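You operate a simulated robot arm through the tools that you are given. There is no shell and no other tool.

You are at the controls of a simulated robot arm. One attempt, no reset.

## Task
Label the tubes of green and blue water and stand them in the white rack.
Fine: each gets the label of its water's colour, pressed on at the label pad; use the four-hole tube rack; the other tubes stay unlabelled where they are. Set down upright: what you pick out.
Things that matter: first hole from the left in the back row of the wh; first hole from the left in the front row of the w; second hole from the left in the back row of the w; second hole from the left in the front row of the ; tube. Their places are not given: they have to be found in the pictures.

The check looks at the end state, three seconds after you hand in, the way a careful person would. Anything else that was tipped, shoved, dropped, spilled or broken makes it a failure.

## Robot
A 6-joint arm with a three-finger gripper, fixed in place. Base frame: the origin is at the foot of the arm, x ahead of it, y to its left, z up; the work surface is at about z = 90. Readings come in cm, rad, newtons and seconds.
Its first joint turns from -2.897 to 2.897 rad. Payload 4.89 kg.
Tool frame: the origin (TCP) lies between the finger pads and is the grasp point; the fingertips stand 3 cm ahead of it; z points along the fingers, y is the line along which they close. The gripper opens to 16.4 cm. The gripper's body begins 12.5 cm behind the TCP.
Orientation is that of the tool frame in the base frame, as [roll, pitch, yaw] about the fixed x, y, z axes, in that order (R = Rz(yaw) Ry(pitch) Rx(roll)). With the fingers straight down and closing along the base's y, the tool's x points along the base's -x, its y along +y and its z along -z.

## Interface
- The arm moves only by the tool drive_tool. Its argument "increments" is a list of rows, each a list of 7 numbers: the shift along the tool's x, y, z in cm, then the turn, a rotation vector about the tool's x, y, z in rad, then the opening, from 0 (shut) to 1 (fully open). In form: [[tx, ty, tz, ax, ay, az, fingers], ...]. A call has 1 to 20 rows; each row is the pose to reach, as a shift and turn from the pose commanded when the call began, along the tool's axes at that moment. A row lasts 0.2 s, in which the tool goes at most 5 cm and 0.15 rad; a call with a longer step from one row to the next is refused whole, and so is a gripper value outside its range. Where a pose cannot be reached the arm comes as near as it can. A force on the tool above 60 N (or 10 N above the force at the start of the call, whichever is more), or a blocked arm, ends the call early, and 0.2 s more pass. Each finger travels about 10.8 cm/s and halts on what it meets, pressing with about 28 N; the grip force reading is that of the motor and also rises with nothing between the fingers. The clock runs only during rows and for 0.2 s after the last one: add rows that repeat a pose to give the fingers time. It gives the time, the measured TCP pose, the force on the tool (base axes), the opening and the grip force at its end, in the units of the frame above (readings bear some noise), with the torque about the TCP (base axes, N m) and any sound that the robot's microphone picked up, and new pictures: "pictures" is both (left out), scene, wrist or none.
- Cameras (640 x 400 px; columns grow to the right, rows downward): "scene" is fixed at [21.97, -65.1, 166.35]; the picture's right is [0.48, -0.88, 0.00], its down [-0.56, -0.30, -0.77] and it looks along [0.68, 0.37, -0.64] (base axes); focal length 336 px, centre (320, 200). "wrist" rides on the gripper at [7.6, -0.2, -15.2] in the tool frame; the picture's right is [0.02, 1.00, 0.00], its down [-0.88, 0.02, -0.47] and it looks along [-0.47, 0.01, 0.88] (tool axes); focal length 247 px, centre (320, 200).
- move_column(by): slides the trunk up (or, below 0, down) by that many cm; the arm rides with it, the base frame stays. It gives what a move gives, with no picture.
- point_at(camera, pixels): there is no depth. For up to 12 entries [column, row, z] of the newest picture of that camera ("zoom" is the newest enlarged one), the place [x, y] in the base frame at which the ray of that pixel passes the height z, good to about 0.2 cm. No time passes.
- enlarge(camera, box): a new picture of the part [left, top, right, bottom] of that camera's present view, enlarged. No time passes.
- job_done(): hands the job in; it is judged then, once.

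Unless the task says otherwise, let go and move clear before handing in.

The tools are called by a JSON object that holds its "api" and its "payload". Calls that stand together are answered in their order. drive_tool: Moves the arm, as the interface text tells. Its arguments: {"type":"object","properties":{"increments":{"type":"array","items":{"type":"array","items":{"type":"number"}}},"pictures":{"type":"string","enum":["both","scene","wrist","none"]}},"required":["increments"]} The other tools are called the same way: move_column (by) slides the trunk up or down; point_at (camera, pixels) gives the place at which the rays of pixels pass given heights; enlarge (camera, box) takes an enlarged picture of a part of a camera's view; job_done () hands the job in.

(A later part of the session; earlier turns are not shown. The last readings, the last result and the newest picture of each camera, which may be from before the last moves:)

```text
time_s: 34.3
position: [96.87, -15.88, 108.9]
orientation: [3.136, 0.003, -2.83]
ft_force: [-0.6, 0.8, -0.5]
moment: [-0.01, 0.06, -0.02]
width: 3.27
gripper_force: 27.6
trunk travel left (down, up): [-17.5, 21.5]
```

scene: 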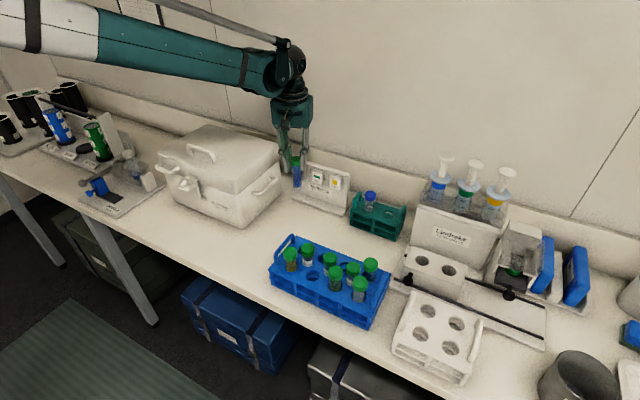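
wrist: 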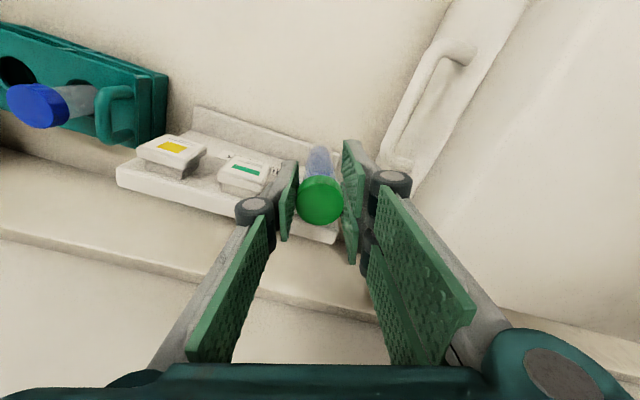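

{"api": "drive_tool", "payload": {"increments": [[-0.1, -0.03, 0, 0, 0, 0, 0], [-0.19, -0.062, 0, 0, 0, 0, 0], [-0.19, -0.062, 0, 0, 0, 0, 0]], "pictures": "both"}}

{"api": "enlarge", "payload": {"camera": "wrist", "box": [250, 130, 400, 280]}}

{"api": "enlarge", "payload": {"camera": "scene", "box": [280, 140, 340, 200]}}

```text
time_s: 35.1
position: [97.09, -15.85, 108.96]
orientation: [3.139, 0.004, -2.829]
ft_force: [-1.3, -1.1, -0.9]
moment: [-0.03, 0.06, -0.03]
width: 3.3
gripper_force: 28.6
trunk travel left (down, up): [-17.5, 21.5]
```

scene: 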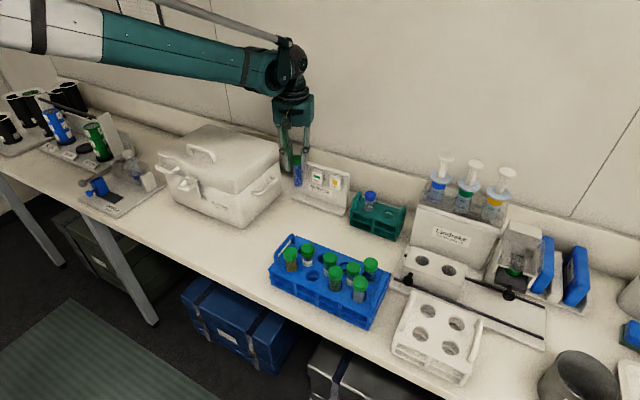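
wrist: 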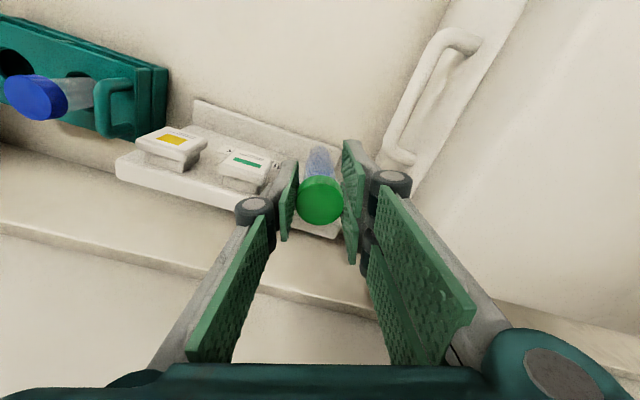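

```text
2.67 times, centred on (325, 205) of wrist
```

zoom: 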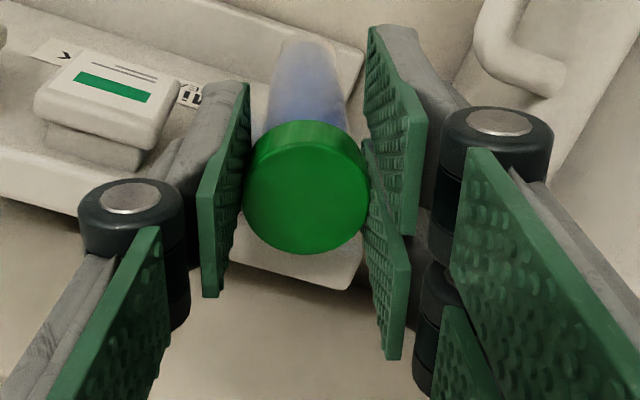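

```text
6.67 times, centred on (310, 170) of scene
```

zoom: 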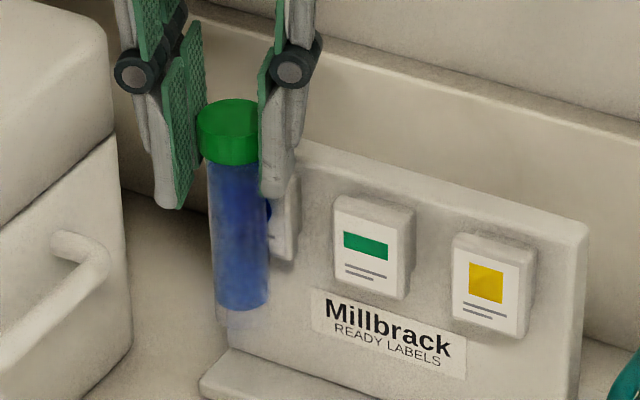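

Force x is just starting to show (-1.3 N), so contact may be beginning. I'll press on by another 0.2 cm.

{"api": "drive_tool", "payload": {"increments": [[-0.1, -0.03, 0, 0, 0, 0, 0], [-0.19, -0.062, 0, 0, 0, 0, 0], [-0.19, -0.062, 0, 0, 0, 0, 0]], "pictures": "none"}}

```text
time_s: 35.9
position: [97.22, -15.69, 108.92]
orientation: [3.138, 0.005, -2.829]
ft_force: [-0.7, 0.1, -0.8]
moment: [0.0, 0.09, 0.02]
width: 3.28
gripper_force: 28.3
trunk travel left (down, up): [-17.5, 21.5]
```

{"api": "drive_tool", "payload": {"increments": [[-0.1, -0.03, 0, 0, 0, 0, 0], [-0.19, -0.062, 0, 0, 0, 0, 0], [-0.19, -0.062, 0, 0, 0, 0, 0]], "pictures": "both"}}

{"api": "enlarge", "payload": {"camera": "wrist", "box": [250, 130, 400, 280]}}

{"api": "enlarge", "payload": {"camera": "scene", "box": [280, 140, 340, 200]}}

```text
time_s: 36.7
position: [97.6, -15.81, 109.06]
orientation: [3.137, 0.003, -2.83]
ft_force: [-1.4, 1.0, -0.8]
moment: [-0.02, 0.08, 0.01]
width: 3.29
gripper_force: 28.3
trunk travel left (down, up): [-17.5, 21.5]
```

scene: 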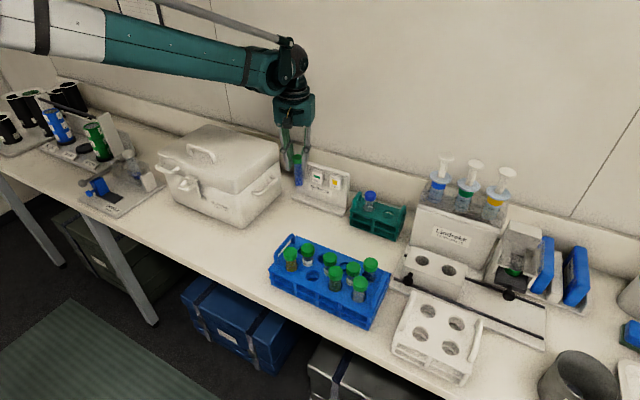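
wrist: 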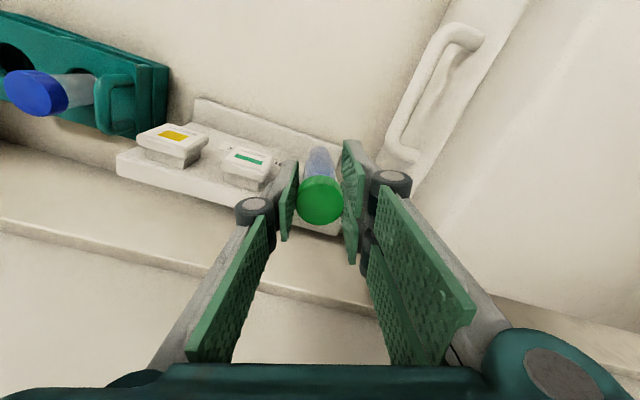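

```text
2.67 times, centred on (325, 205) of wrist
```

zoom: 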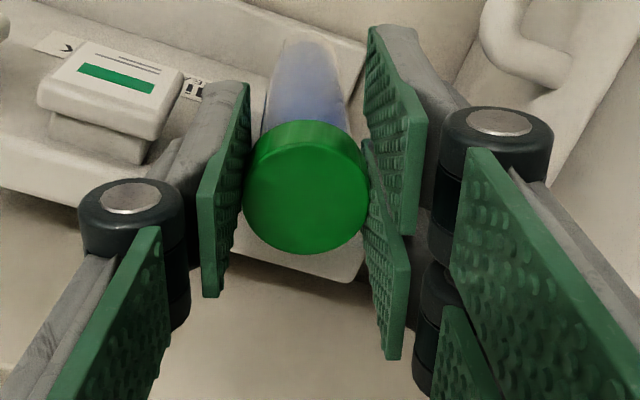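

```text
6.67 times, centred on (310, 170) of scene
```

zoom: 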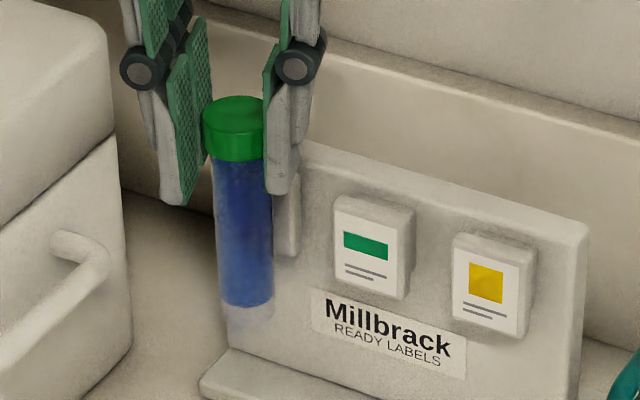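

Forces are still only ≈1.4 N with the tube still straight in the grip; I'll keep creeping in by 0.1–0.2 cm until a clear push is felt.

{"api": "drive_tool", "payload": {"increments": [[-0.1, -0.03, 0, 0, 0, 0, 0], [-0.14, -0.046, 0, 0, 0, 0, 0], [-0.14, -0.046, 0, 0, 0, 0, 0]], "pictures": "none"}}

```text
time_s: 37.5
position: [97.61, -15.87, 108.94]
orientation: [3.137, 0.002, -2.83]
ft_force: [-2.1, 0.7, -0.9]
moment: [0.01, 0.07, 0.02]
width: 3.29
gripper_force: 27.7
trunk travel left (down, up): [-17.5, 21.5]
```

{"api": "drive_tool", "payload": {"increments": [[-0.1, -0.03, 0, 0, 0, 0, 0], [-0.14, -0.046, 0, 0, 0, 0, 0], [-0.14, -0.046, 0, 0, 0, 0, 0], [-0.14, -0.046, 0, 0, 0, 0, 0]], "pictures": "both"}}

{"api": "enlarge", "payload": {"camera": "wrist", "box": [250, 130, 400, 280]}}

{"api": "enlarge", "payload": {"camera": "scene", "box": [280, 140, 340, 200]}}

```text
time_s: 38.5
position: [97.63, -15.93, 108.93]
orientation: [3.138, 0.004, -2.83]
ft_force: [-2.2, -0.5, -0.9]
moment: [0.02, 0.11, -0.04]
width: 3.28
gripper_force: 28.1
trunk travel left (down, up): [-17.5, 21.5]
```

scene: 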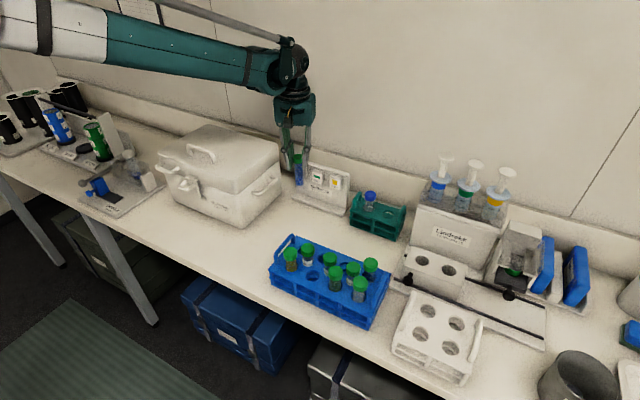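
wrist: 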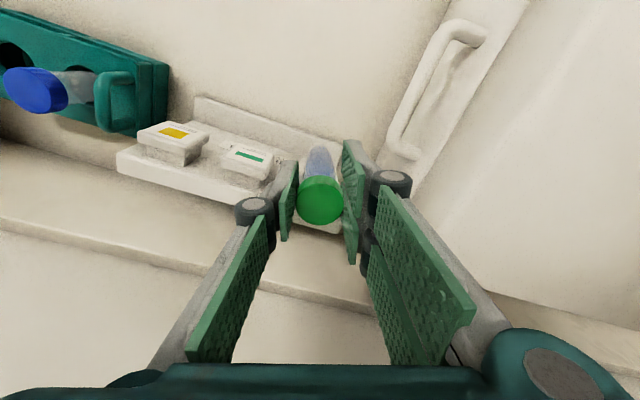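

```text
2.67 times, centred on (325, 205) of wrist
```

zoom: 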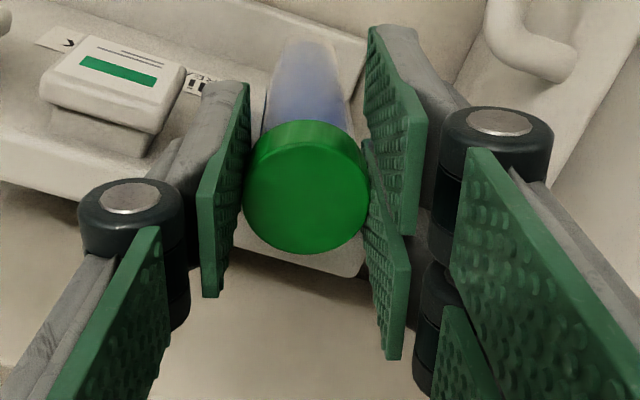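

```text
6.67 times, centred on (310, 170) of scene
```

zoom: 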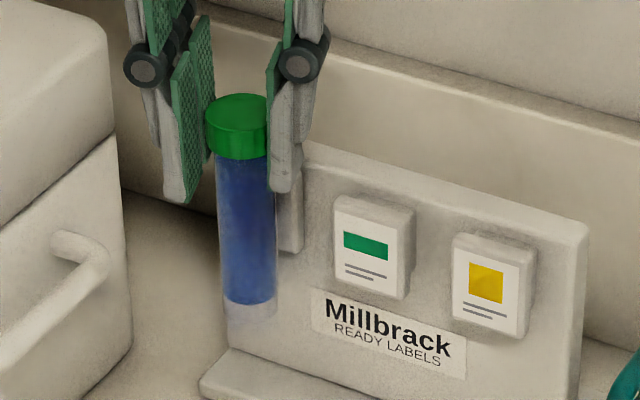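

Force is now ≈-2.2 N with torque 0.11, a light press. I'll back off 3 cm and see whether the label has transferred.

{"api": "drive_tool", "payload": {"increments": [[0.5, 0.16, 0, 0, 0, 0, 0], [1.4, 0.45, 0, 0, 0, 0, 0], [2.4, 0.78, 0, 0, 0, 0, 0], [3.3, 1.07, 0, 0, 0, 0, 0], [3.3, 1.07, 0, 0, 0, 0, 0]]}}

{"api": "enlarge", "payload": {"camera": "wrist", "box": [250, 130, 400, 280]}}

{"api": "enlarge", "payload": {"camera": "scene", "box": [270, 140, 340, 200]}}

```text
time_s: 39.7
position: [94.29, -15.81, 108.92]
orientation: [3.139, 0.003, -2.829]
ft_force: [1.0, 0.1, -1.1]
moment: [0.02, -0.02, 0.0]
width: 3.31
gripper_force: 28.0
trunk travel left (down, up): [-17.5, 21.5]
```

scene: 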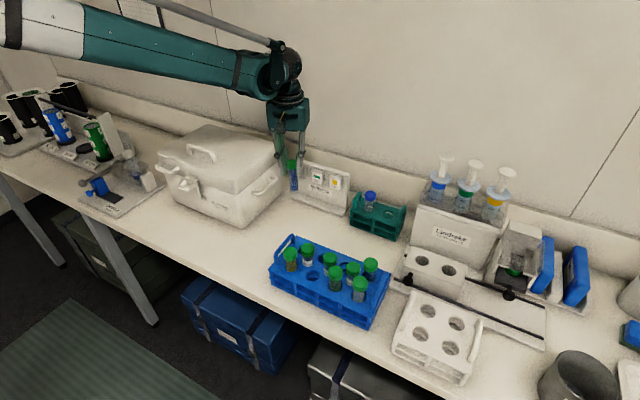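
wrist: 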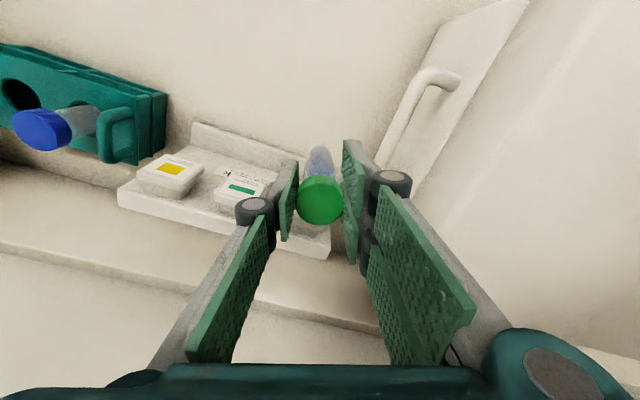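

```text
2.67 times, centred on (325, 205) of wrist
```

zoom: 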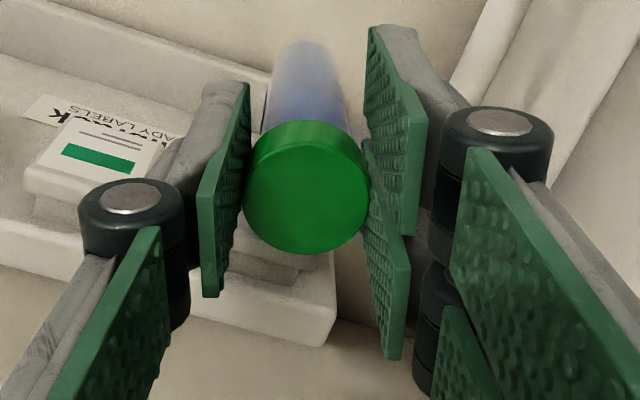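

```text
6.67 times, centred on (305, 170) of scene
```

zoom: 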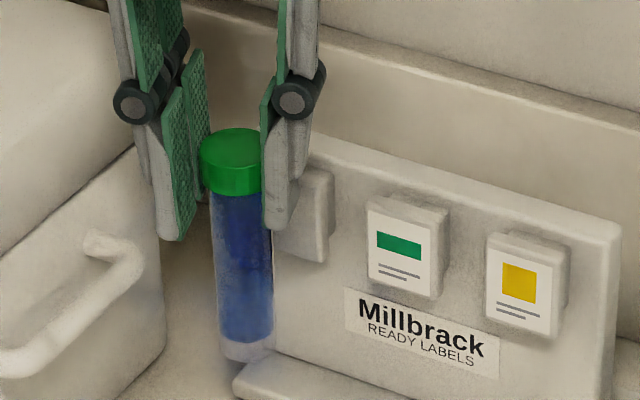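

The blue label has left its block (blank at scene zoom (305,215)) — it should now be on the tube's far side. I'll lift away and carry the tube over toward the white rack, staying high and clear of the filter press.

{"api": "drive_tool", "payload": {"increments": [[1.9, 0.615, -2, 0, 0, 0, 0], [4.28, 1.38, -5.5, 0, 0, 0, 0], [6.82, 1.68, -9, 0, 0, 0, 0], [10.44, 0.22, -11.5, 0, 0, 0, 0], [14.18, -2.25, -13, 0, 0, 0, 0], [17.92, -5.03, -13, 0, 0, 0, 0], [21.66, -7.82, -13, 0, 0, 0, 0], [25.39, -10.6, -13, 0, 0, 0, 0], [29.13, -13.39, -13, 0, 0, 0, 0], [32.67, -16.55, -13, 0, 0, 0, 0], [35.93, -20.13, -13, 0, 0, 0, 0], [37.69, -24.6, -13, 0, 0, 0, 0], [39.17, -29.17, -13, 0, 0, 0, 0], [40.64, -33.74, -13, 0, 0, 0, 0], [42.12, -38.3, -13, 0, 0, 0, 0], [43.29, -41.93, -13, 0, 0, 0, 0], [43.29, -41.93, -13, 0, 0, 0, 0]]}}

{"api": "enlarge", "payload": {"camera": "wrist", "box": [220, 60, 420, 260]}}

{"api": "enlarge", "payload": {"camera": "scene", "box": [370, 200, 500, 390]}}

```text
time_s: 43.3
position: [65.88, -69.36, 121.69]
orientation: [3.138, 0.006, -2.829]
ft_force: [-0.4, -2.1, -1.0]
moment: [0.12, 0.03, -0.02]
width: 3.3
gripper_force: 28.3
trunk travel left (down, up): [-17.5, 21.5]
```

scene: 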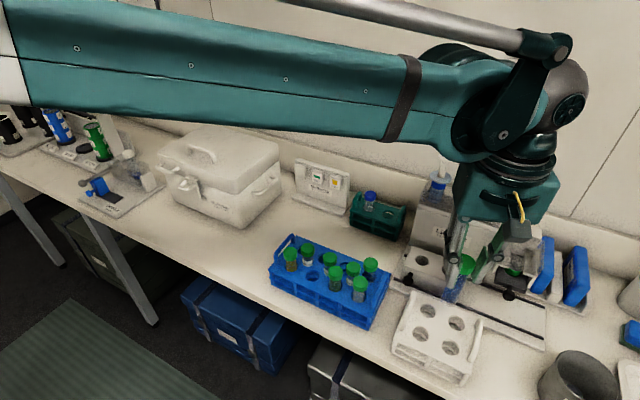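
wrist: 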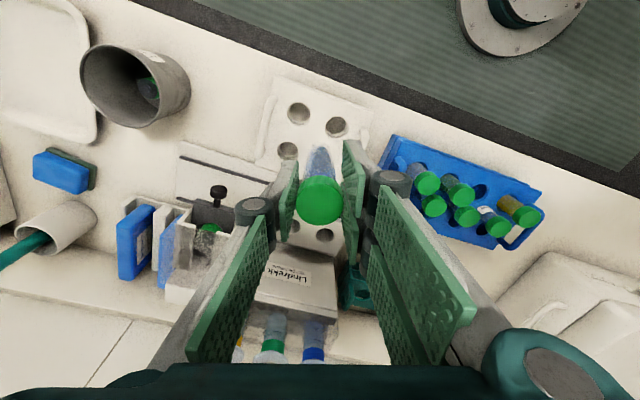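

```text
2.00 times, centred on (320, 160) of wrist
```

zoom: 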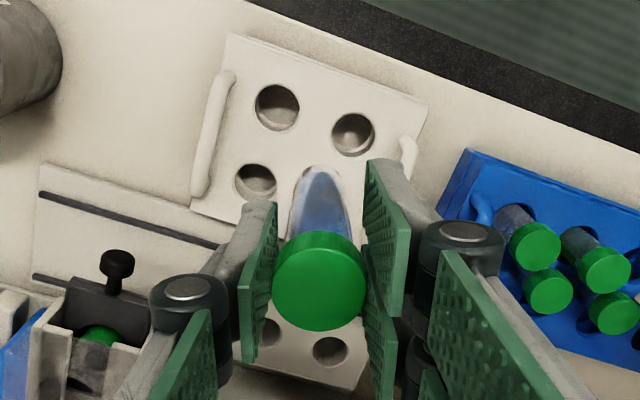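

```text
2.11 times, centred on (435, 295) of scene
```

zoom: 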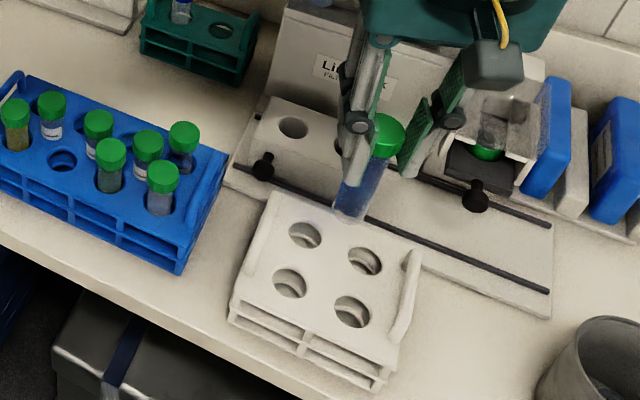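

The tube hangs above the white rack with the label side facing away. I'll rotate the tool to yaw ≈ +90° (fingers closing along x, clear of the rack's handles), which also turns the label toward the scene camera.

{"api": "drive_tool", "payload": {"increments": [[0, 0, 0, 0, 0, 0.145, 0], [0, 0, 0, 0, 0, 0.29, 0], [0, 0, 0, 0, 0, 0.435, 0], [0, 0, 0, 0, 0, 0.58, 0], [0, 0, 0, 0, 0, 0.725, 0], [0, 0, 0, 0, 0, 0.87, 0], [0, 0, 0, 0, 0, 1.015, 0], [0, 0, 0, 0, 0, 1.16, 0], [0, 0, 0, 0, 0, 1.305, 0], [0, 0, 0, 0, 0, 1.45, 0], [0, 0, 0, 0, 0, 1.595, 0], [0, 0, 0, 0, 0, 1.74, 0], [0, 0, 0, 0, 0, 1.883, 0], [0, 0, 0, 0, 0, 1.883, 0]]}}

{"api": "enlarge", "payload": {"camera": "wrist", "box": [220, 60, 420, 260]}}

{"api": "enlarge", "payload": {"camera": "scene", "box": [390, 200, 500, 370]}}

```text
time_s: 46.3
position: [66.02, -69.15, 121.73]
orientation: [3.139, -0.003, 1.568]
ft_force: [0.0, -0.3, -0.9]
moment: [0.06, 0.01, 0.0]
width: 3.28
gripper_force: 28.2
trunk travel left (down, up): [-17.5, 21.5]
```

scene: 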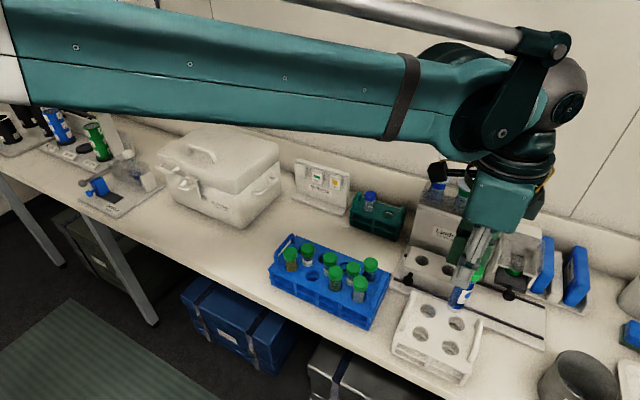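
wrist: 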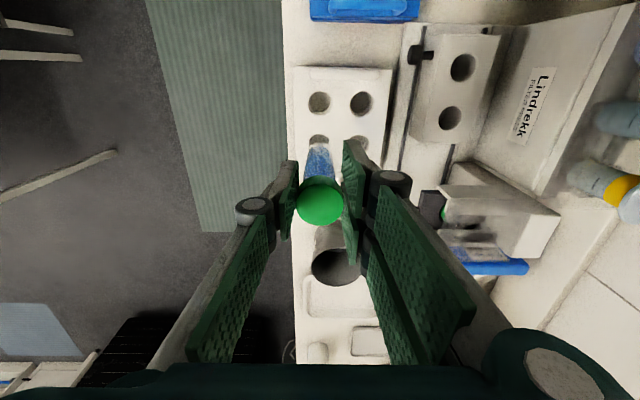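

```text
2.00 times, centred on (320, 160) of wrist
```

zoom: 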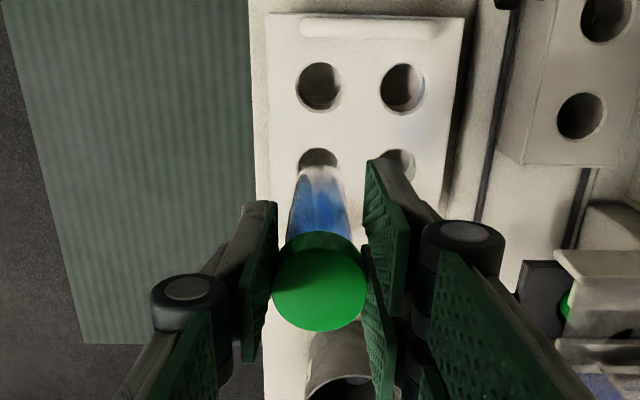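

```text
2.35 times, centred on (445, 285) of scene
```

zoom: 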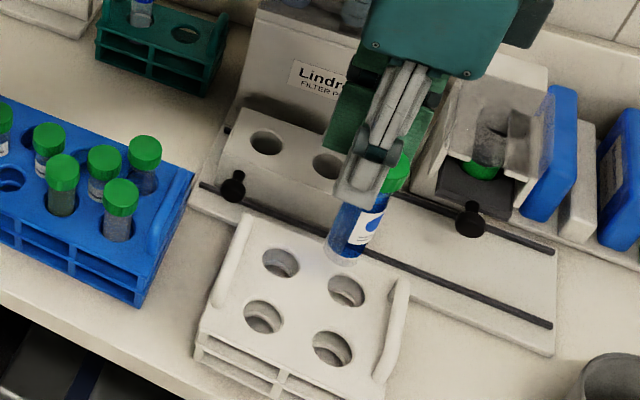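

The scene view (zoom 370,222) shows the white label with the blue disc on the tube. Now I'll measure the hole positions from this wrist view and the tube's axis.

{"api": "enlarge", "payload": {"camera": "wrist", "box": [280, 60, 400, 160]}}

{"api": "point_at", "payload": {"camera": "wrist", "pixels": [[319.5, 102.8, 96.1], [361.5, 103.7, 96.1], [319.5, 141.5, 96.1], [360, 141.5, 96.1], [320, 202, 121.4], [320, 146, 109.8]]}}

```text
4.00 times, centred on (340, 110) of wrist
```

zoom: 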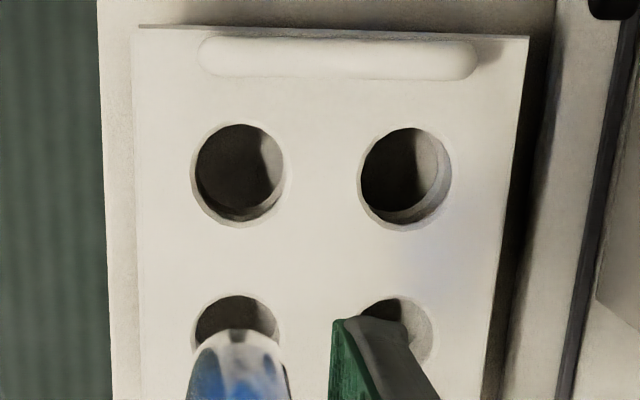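

```text
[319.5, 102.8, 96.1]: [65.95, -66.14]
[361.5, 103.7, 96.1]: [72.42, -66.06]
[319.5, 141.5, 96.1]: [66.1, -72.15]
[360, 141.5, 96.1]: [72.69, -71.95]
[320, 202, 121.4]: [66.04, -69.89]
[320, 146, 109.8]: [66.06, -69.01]
```

FR hole is at about (66.1,-72.87), 3.7 cm wide versus a 2.75 cm tube; the tube axis is ≈1.0 cm from the TCP toward -y. I'll position over it and lower until the tube bottom is just above the rack.

{"api": "drive_tool", "payload": {"increments": [[-1.4, 0.05, 1, 0, 0, 0, 0], [-2.87, 0.1, 3, 0, 0, 0, 0], [-2.87, 0.1, 6, 0, 0, 0, 0], [-2.87, 0.1, 9, 0, 0, 0, 0], [-2.87, 0.1, 11.5, 0, 0, 0, 0], [-2.87, 0.1, 12.5, 0, 0, 0, 0], [-2.87, 0.1, 12.5, 0, 0, 0, 0]]}}

{"api": "enlarge", "payload": {"camera": "wrist", "box": [250, 60, 400, 250]}}

{"api": "enlarge", "payload": {"camera": "scene", "box": [390, 240, 500, 390]}}

```text
time_s: 47.9
position: [66.22, -71.99, 109.03]
orientation: [-3.141, -0.004, 1.571]
ft_force: [0.6, -0.1, 0.0]
moment: [0.05, 0.0, 0.03]
width: 3.27
gripper_force: 28.6
trunk travel left (down, up): [-17.5, 21.5]
```

scene: 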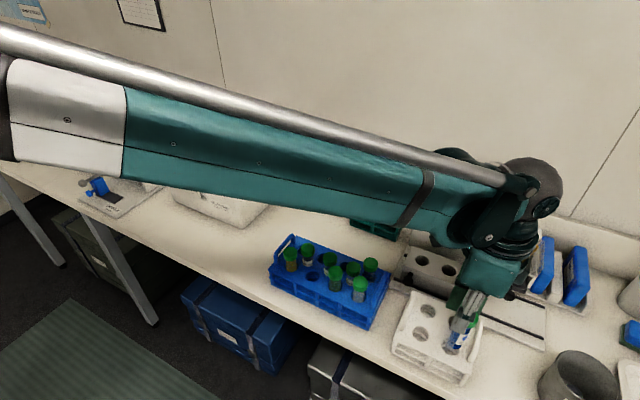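
wrist: 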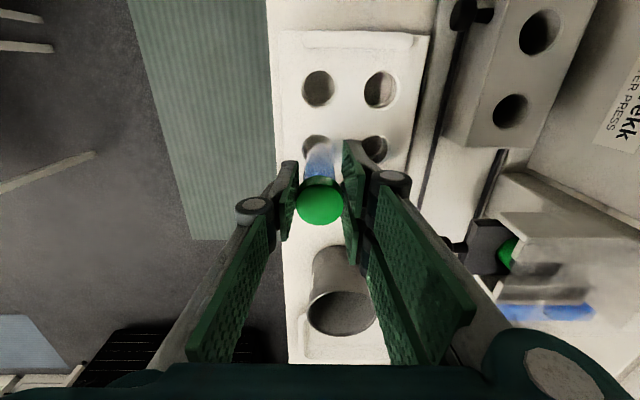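

```text
2.11 times, centred on (325, 155) of wrist
```

zoom: 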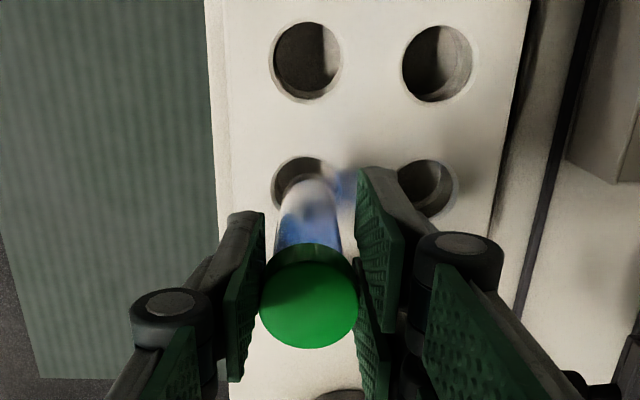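

```text
2.67 times, centred on (445, 315) of scene
```

zoom: 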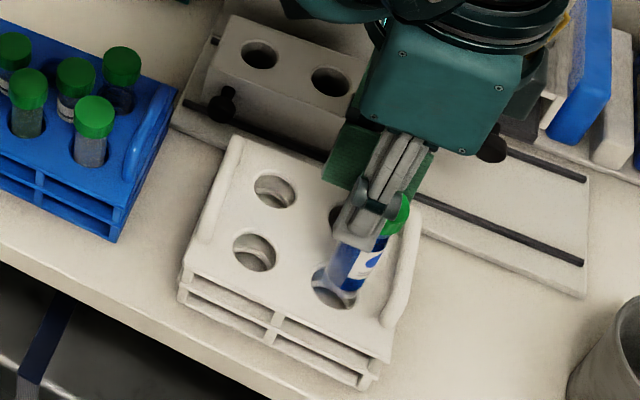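

The tube bottom is over the FR hole; I'll check the offset between the tube bottom and hole precisely.

{"api": "enlarge", "payload": {"camera": "wrist", "box": [285, 115, 385, 195]}}

{"api": "enlarge", "payload": {"camera": "scene", "box": [415, 300, 480, 370]}}

```text
5.00 times, centred on (335, 155) of wrist
```

zoom: 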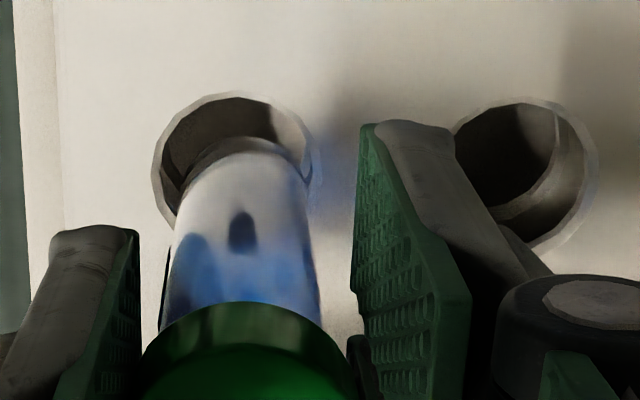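

```text
5.71 times, centred on (448, 335) of scene
```

zoom: 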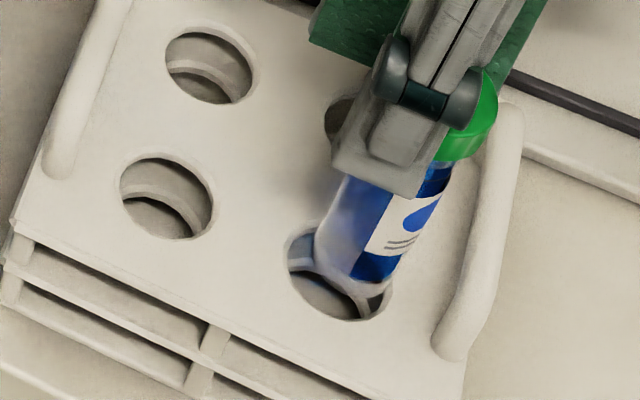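

{"api": "point_at", "payload": {"camera": "wrist", "pixels": [[318.4, 133.4, 96.1], [319, 143, 97.3], [319, 143, 96.3], [318.4, 150, 96.1], [301.4, 150, 96.1], [335.4, 150, 96.1], [304, 165, 100], [333, 165, 100]]}}

{"api": "point_at", "payload": {"camera": "scene", "pixels": [[451.2, 346.9, 96.1], [453.8, 346.9, 97.3], [453.8, 346.9, 96.3], [447, 342.9, 97.3], [460.6, 349.9, 97.3]]}}

```text
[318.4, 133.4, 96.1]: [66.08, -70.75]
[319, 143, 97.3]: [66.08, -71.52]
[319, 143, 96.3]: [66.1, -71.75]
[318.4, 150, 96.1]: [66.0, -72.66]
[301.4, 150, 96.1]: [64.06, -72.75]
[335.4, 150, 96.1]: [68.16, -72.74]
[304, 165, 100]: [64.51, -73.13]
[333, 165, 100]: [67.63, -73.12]
```

```text
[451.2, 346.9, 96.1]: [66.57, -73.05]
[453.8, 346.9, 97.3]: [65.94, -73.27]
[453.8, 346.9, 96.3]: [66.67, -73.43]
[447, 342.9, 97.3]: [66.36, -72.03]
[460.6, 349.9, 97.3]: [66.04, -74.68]
```

Tube bottom (66.1,-72.8) matches the hole (66.1,-72.7) to within about 0.2 cm, inside the slack. I'll lower slowly 2.5 cm while watching the force.

{"api": "drive_tool", "payload": {"increments": [[0, 0, 0.5, 0, 0, 0, 0], [0, 0, 1.0, 0, 0, 0, 0], [0, 0, 1.5, 0, 0, 0, 0], [0, 0, 2.0, 0, 0, 0, 0], [0, 0, 2.5, 0, 0, 0, 0]], "pictures": "scene"}}

{"api": "enlarge", "payload": {"camera": "scene", "box": [405, 280, 485, 380]}}

```text
time_s: 49.1
position: [66.16, -71.92, 106.62]
orientation: [3.138, -0.004, 1.57]
ft_force: [-0.2, 0.9, -0.5]
moment: [0.0, -0.01, -0.03]
width: 3.27
gripper_force: 28.0
trunk travel left (down, up): [-17.5, 21.5]
```

scene: 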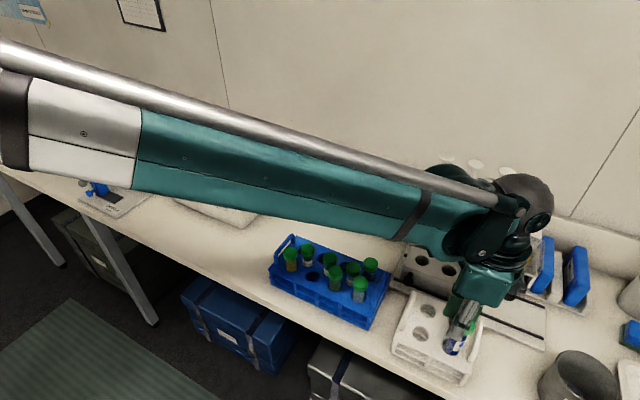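

```text
4.00 times, centred on (445, 330) of scene
```

zoom: 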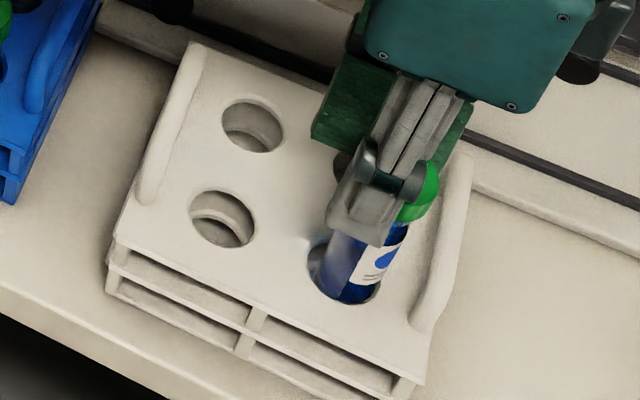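

The tube is entering the hole cleanly with no force. I'll lower another 2.8 cm.

{"api": "drive_tool", "payload": {"increments": [[0, 0, 0.6, 0, 0, 0, 0], [0, 0, 1.2, 0, 0, 0, 0], [0, 0, 1.8, 0, 0, 0, 0], [0, 0, 2.4, 0, 0, 0, 0], [0, 0, 2.8, 0, 0, 0, 0]], "pictures": "scene"}}

{"api": "enlarge", "payload": {"camera": "scene", "box": [405, 280, 485, 380]}}

```text
time_s: 50.3
position: [66.07, -72.01, 103.81]
orientation: [3.137, -0.005, 1.57]
ft_force: [0.5, 0.2, -0.4]
moment: [0.0, -0.04, -0.01]
width: 3.26
gripper_force: 28.3
trunk travel left (down, up): [-17.5, 21.5]
```

scene: 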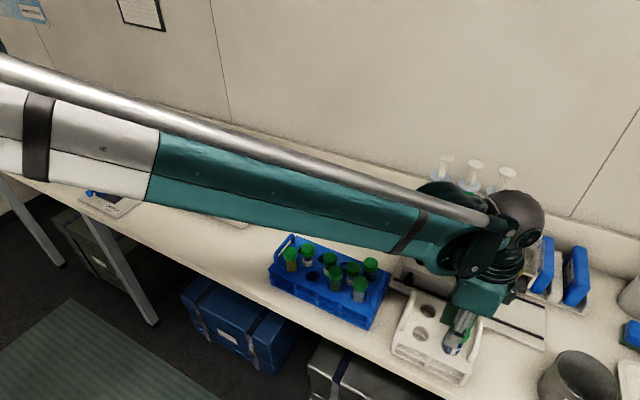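

```text
4.00 times, centred on (445, 330) of scene
```

zoom: 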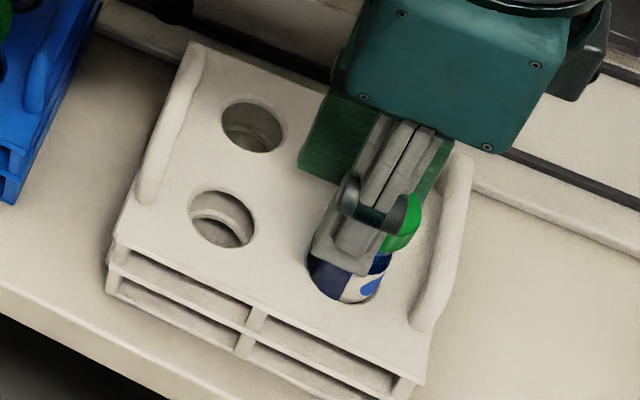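

{"api": "drive_tool", "payload": {"increments": [[0, 0, 0.2, 0, 0, 0, 0], [0, 0, 0.4, 0, 0, 0, 0], [0, 0, 0.6, 0, 0, 0, 0], [0, 0, 0.8, 0, 0, 0, 0], [0, 0, 0.9, 0, 0, 0, 0]], "pictures": "none"}}

```text
time_s: 51.5
position: [66.02, -71.96, 102.83]
orientation: [3.138, -0.004, 1.571]
ft_force: [0.9, 0.6, -0.3]
moment: [0.0, -0.01, 0.01]
width: 3.26
gripper_force: 27.7
trunk travel left (down, up): [-17.5, 21.5]
```

{"api": "drive_tool", "payload": {"increments": [[0, 0, 0.1, 0, 0, 0, 0], [0, 0, 0.2, 0, 0, 0, 0], [0, 0, 0.3, 0, 0, 0, 0]], "pictures": "none"}}

```text
time_s: 52.3
position: [66.07, -71.97, 102.45]
orientation: [3.139, -0.005, 1.571]
ft_force: [-0.9, -0.2, -0.8]
moment: [-0.04, 0.0, 0.0]
width: 3.26
gripper_force: 28.0
trunk travel left (down, up): [-17.5, 21.5]
```

{"api": "drive_tool", "payload": {"increments": [[0, 0, 0.1, 0, 0, 0, 0], [0, 0, 0.2, 0, 0, 0, 0], [0, 0, 0.2, 0, 0, 0, 0]], "pictures": "none"}}

```text
time_s: 53.1
position: [66.09, -72.07, 102.42]
orientation: [3.138, -0.003, 1.571]
ft_force: [0.3, -0.3, -0.3]
moment: [0.01, 0.03, -0.02]
width: 3.29
gripper_force: 27.7
trunk travel left (down, up): [-17.5, 21.5]
```

{"api": "drive_tool", "payload": {"increments": [[0, 0, 0.1, 0, 0, 0, 0], [0, 0, 0.2, 0, 0, 0, 0], [0, 0, 0.2, 0, 0, 0, 0]], "pictures": "none"}}

```text
time_s: 53.9
position: [66.11, -71.94, 102.25]
orientation: [3.138, -0.005, 1.571]
ft_force: [1.8, -1.6, 20.7]
moment: [-0.58, -0.04, 0.0]
width: 3.26
gripper_force: 28.4
trunk travel left (down, up): [-17.5, 21.5]
```

Contact with the rack floor (Fz=20.7 N): the tube is seated. I'll back off 0.15 cm and open the fingers slightly.

{"api": "drive_tool", "payload": {"increments": [[0, 0, -0.15, 0, 0, 0, 0], [0, 0, -0.15, 0, 0, 0, 0.1], [0, 0, -0.15, 0, 0, 0, 0.2], [0, 0, -0.15, 0, 0, 0, 0.26], [0, 0, -0.15, 0, 0, 0, 0.29], [0, 0, -0.15, 0, 0, 0, 0.29]]}}

{"api": "enlarge", "payload": {"camera": "scene", "box": [405, 280, 485, 380]}}

{"api": "enlarge", "payload": {"camera": "wrist", "box": [250, 60, 400, 250]}}

```text
time_s: 55.3
position: [66.16, -71.96, 102.36]
orientation: [3.139, -0.003, 1.572]
ft_force: [0.0, -0.2, -1.0]
moment: [-0.02, 0.0, 0.0]
width: 4.77
gripper_force: 0.1
trunk travel left (down, up): [-17.5, 21.5]
```

scene: 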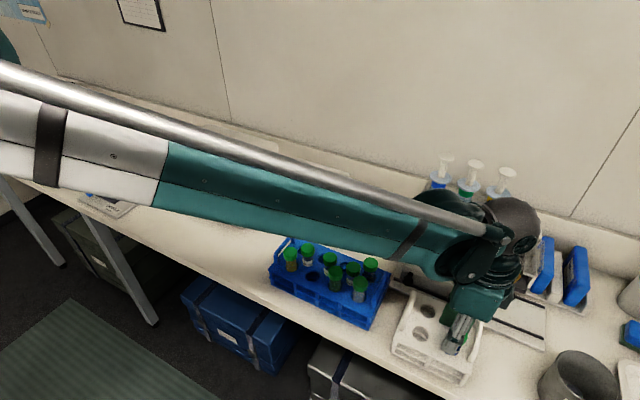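
wrist: 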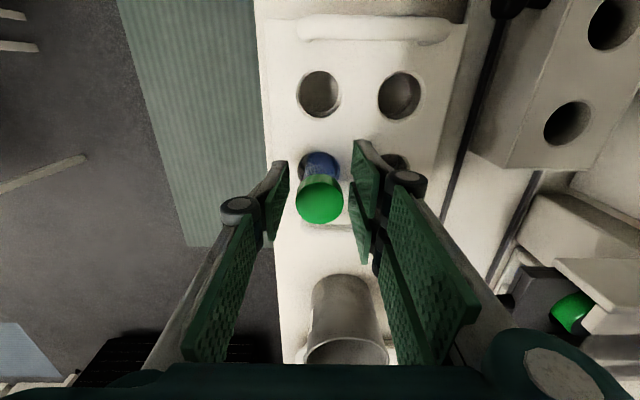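

```text
4.00 times, centred on (445, 330) of scene
```

zoom: 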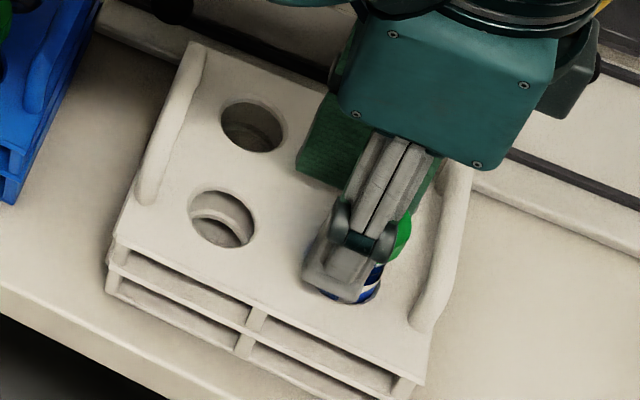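

```text
2.11 times, centred on (325, 155) of wrist
```

zoom: 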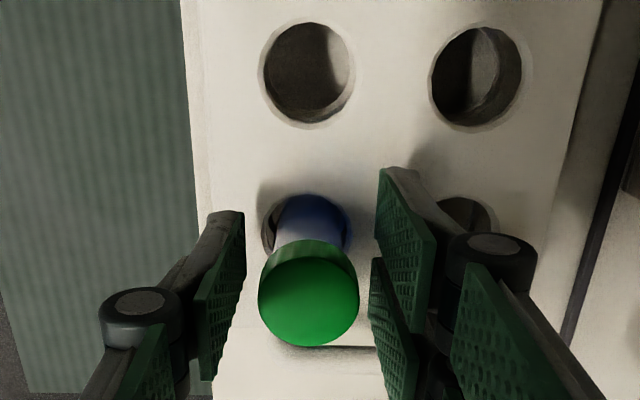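

The tube is free and standing. I'll lift straight up.

{"api": "drive_tool", "payload": {"increments": [[0, 0, -1, 0, 0, 0, 0.29], [0, 0, -2.5, 0, 0, 0, 0.29], [0, 0, -5, 0, 0, 0, 0.29], [0, 0, -9, 0, 0, 0, 0.29], [0, 0, -13, 0, 0, 0, 0.29], [0, 0, -17, 0, 0, 0, 0.29], [0, 0, -17, 0, 0, 0, 0.29]]}}

{"api": "enlarge", "payload": {"camera": "scene", "box": [380, 260, 500, 390]}}

{"api": "enlarge", "payload": {"camera": "wrist", "box": [270, 60, 400, 200]}}

```text
time_s: 56.9
position: [65.99, -71.76, 119.52]
orientation: [3.137, -0.003, 1.57]
ft_force: [-0.6, 1.0, -0.1]
moment: [-0.11, -0.08, -0.02]
width: 4.75
gripper_force: 0.1
trunk travel left (down, up): [-17.5, 21.5]
```

scene: 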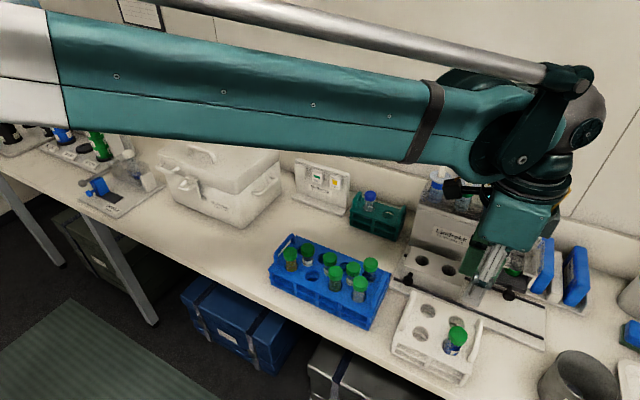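
wrist: 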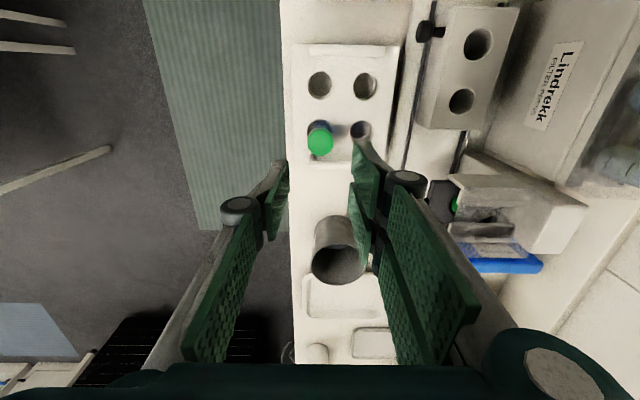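

```text
3.08 times, centred on (440, 325) of scene
```

zoom: 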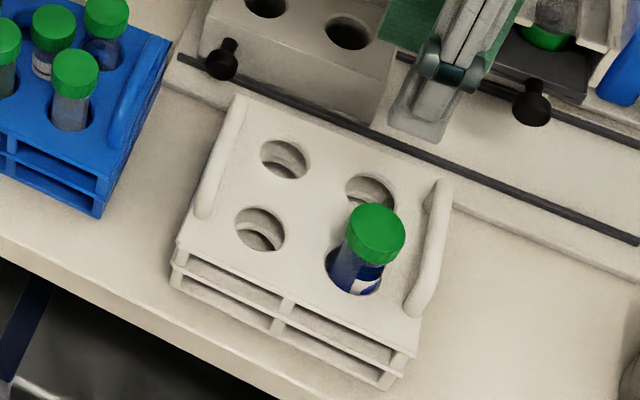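

```text
2.86 times, centred on (335, 130) of wrist
```

zoom: 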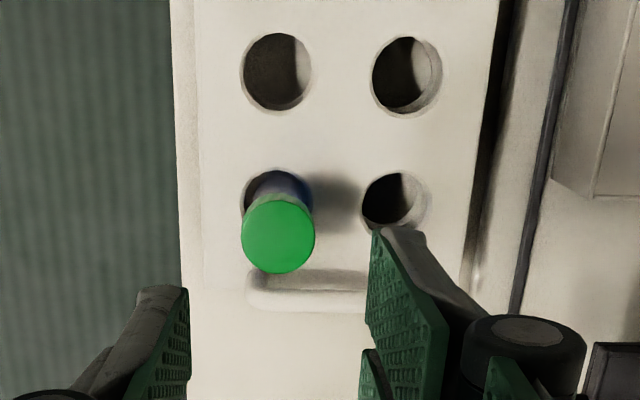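

The blue tube stands labelled in the front-right hole. Next I'll go to the green tube (≈(68.45,-44.0)), turning back to yaw -162° on the way.

{"api": "drive_tool", "payload": {"increments": [[1.96, 0.1, 0.1, 0, 0, -0.1345, 0.29], [3.93, 0.2, 0.3, 0, 0, -0.269, 0.29], [5.9, 0.3, 0.4, 0, 0, -0.4035, 0.28], [7.86, 0.4, 0.6, 0, 0, -0.538, 0.28], [9.8, 0.5, 0.7, 0, 0, -0.6725, 0.27], [11.8, 0.6, 0.9, 0, 0, -0.807, 0.26], [13.75, 0.65, 1.0, 0, 0, -0.9415, 0.25], [15.7, 0.7, 1.1, 0, 0, -1.076, 0.24], [17.7, 0.8, 1.3, 0, 0, -1.2105, 0.24], [19.6, 0.9, 1.4, 0, 0, -1.345, 0.24], [21.6, 1.0, 1.6, 0, 0, -1.4795, 0.24], [23.6, 1.1, 1.7, 0, 0, -1.614, 0.24], [25.5, 1.2, 1.9, 0, 0, -1.7485, 0.24], [27.5, 1.3, 2.0, 0, 0, -1.883, 0.24], [27.5, 1.3, 2.0, 0, 0, -1.883, 0.24]]}}

{"api": "enlarge", "payload": {"camera": "wrist", "box": [230, 70, 410, 230]}}

```text
time_s: 60.1
position: [67.19, -44.33, 117.46]
orientation: [3.138, 0.002, -2.828]
ft_force: [-0.4, -1.1, 0.4]
moment: [0.02, -0.06, -0.01]
width: 3.94
gripper_force: 0.0
trunk travel left (down, up): [-17.5, 21.5]
```

scene: 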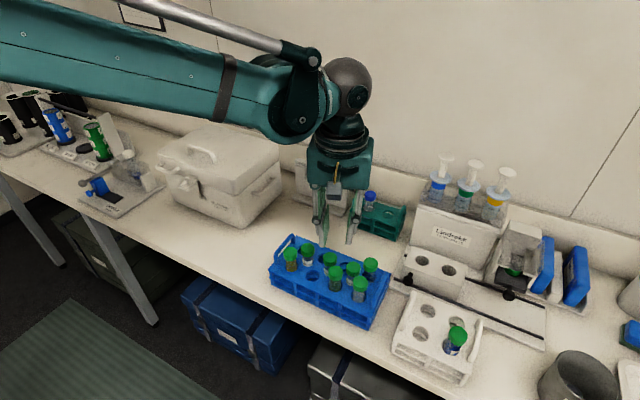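
wrist: 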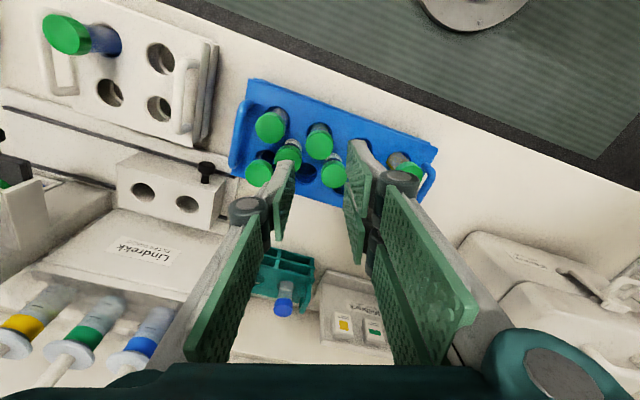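

```text
2.50 times, centred on (320, 150) of wrist
```

zoom: 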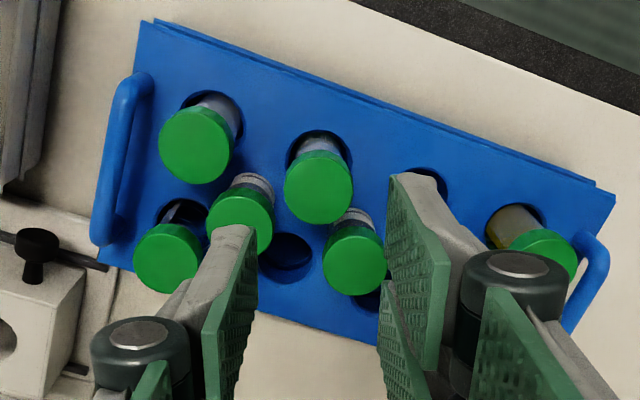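

{"api": "point_at", "payload": {"camera": "zoom", "pixels": [[319, 188, 102.1], [284, 185, 102.1], [354, 188, 102.1], [354, 260, 102.1], [238, 225, 102.1], [195, 146, 102.1], [168, 259, 102.1]]}}

{"api": "enlarge", "payload": {"camera": "wrist", "box": [270, 105, 370, 195]}}

{"api": "enlarge", "payload": {"camera": "scene", "box": [290, 225, 390, 305]}}

```text
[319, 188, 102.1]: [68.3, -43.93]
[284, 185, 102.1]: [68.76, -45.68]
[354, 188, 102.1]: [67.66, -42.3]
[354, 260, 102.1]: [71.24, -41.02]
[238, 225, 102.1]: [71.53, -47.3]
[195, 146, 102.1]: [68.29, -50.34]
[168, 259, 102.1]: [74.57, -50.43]
```

```text
4.44 times, centred on (320, 150) of wrist
```

zoom: 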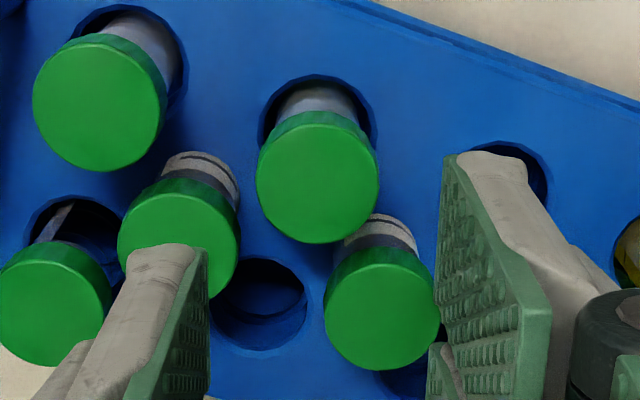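

```text
5.00 times, centred on (340, 265) of scene
```

zoom: 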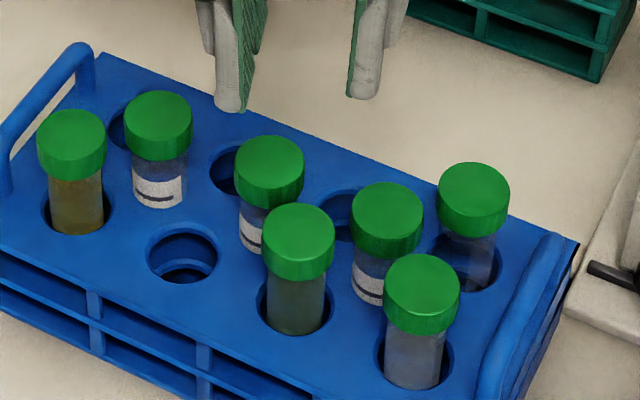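

{"api": "point_at", "payload": {"camera": "wrist", "pixels": [[319.5, 146.2, 102.1], [334, 176.1, 102.1], [288.2, 161.3, 102.1], [270, 129, 102.1]]}}

{"api": "point_at", "payload": {"camera": "scene", "pixels": [[336, 270.8, 102.1], [326.2, 257.2, 102.1], [349.6, 266.6, 102.1], [360.4, 280.6, 102.1]]}}

```text
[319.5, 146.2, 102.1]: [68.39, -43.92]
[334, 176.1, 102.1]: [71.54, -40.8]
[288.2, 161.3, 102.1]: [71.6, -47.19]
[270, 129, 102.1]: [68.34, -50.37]
```

```text
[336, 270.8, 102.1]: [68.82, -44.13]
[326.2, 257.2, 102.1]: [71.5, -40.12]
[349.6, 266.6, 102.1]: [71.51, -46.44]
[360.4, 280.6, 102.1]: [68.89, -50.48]
```

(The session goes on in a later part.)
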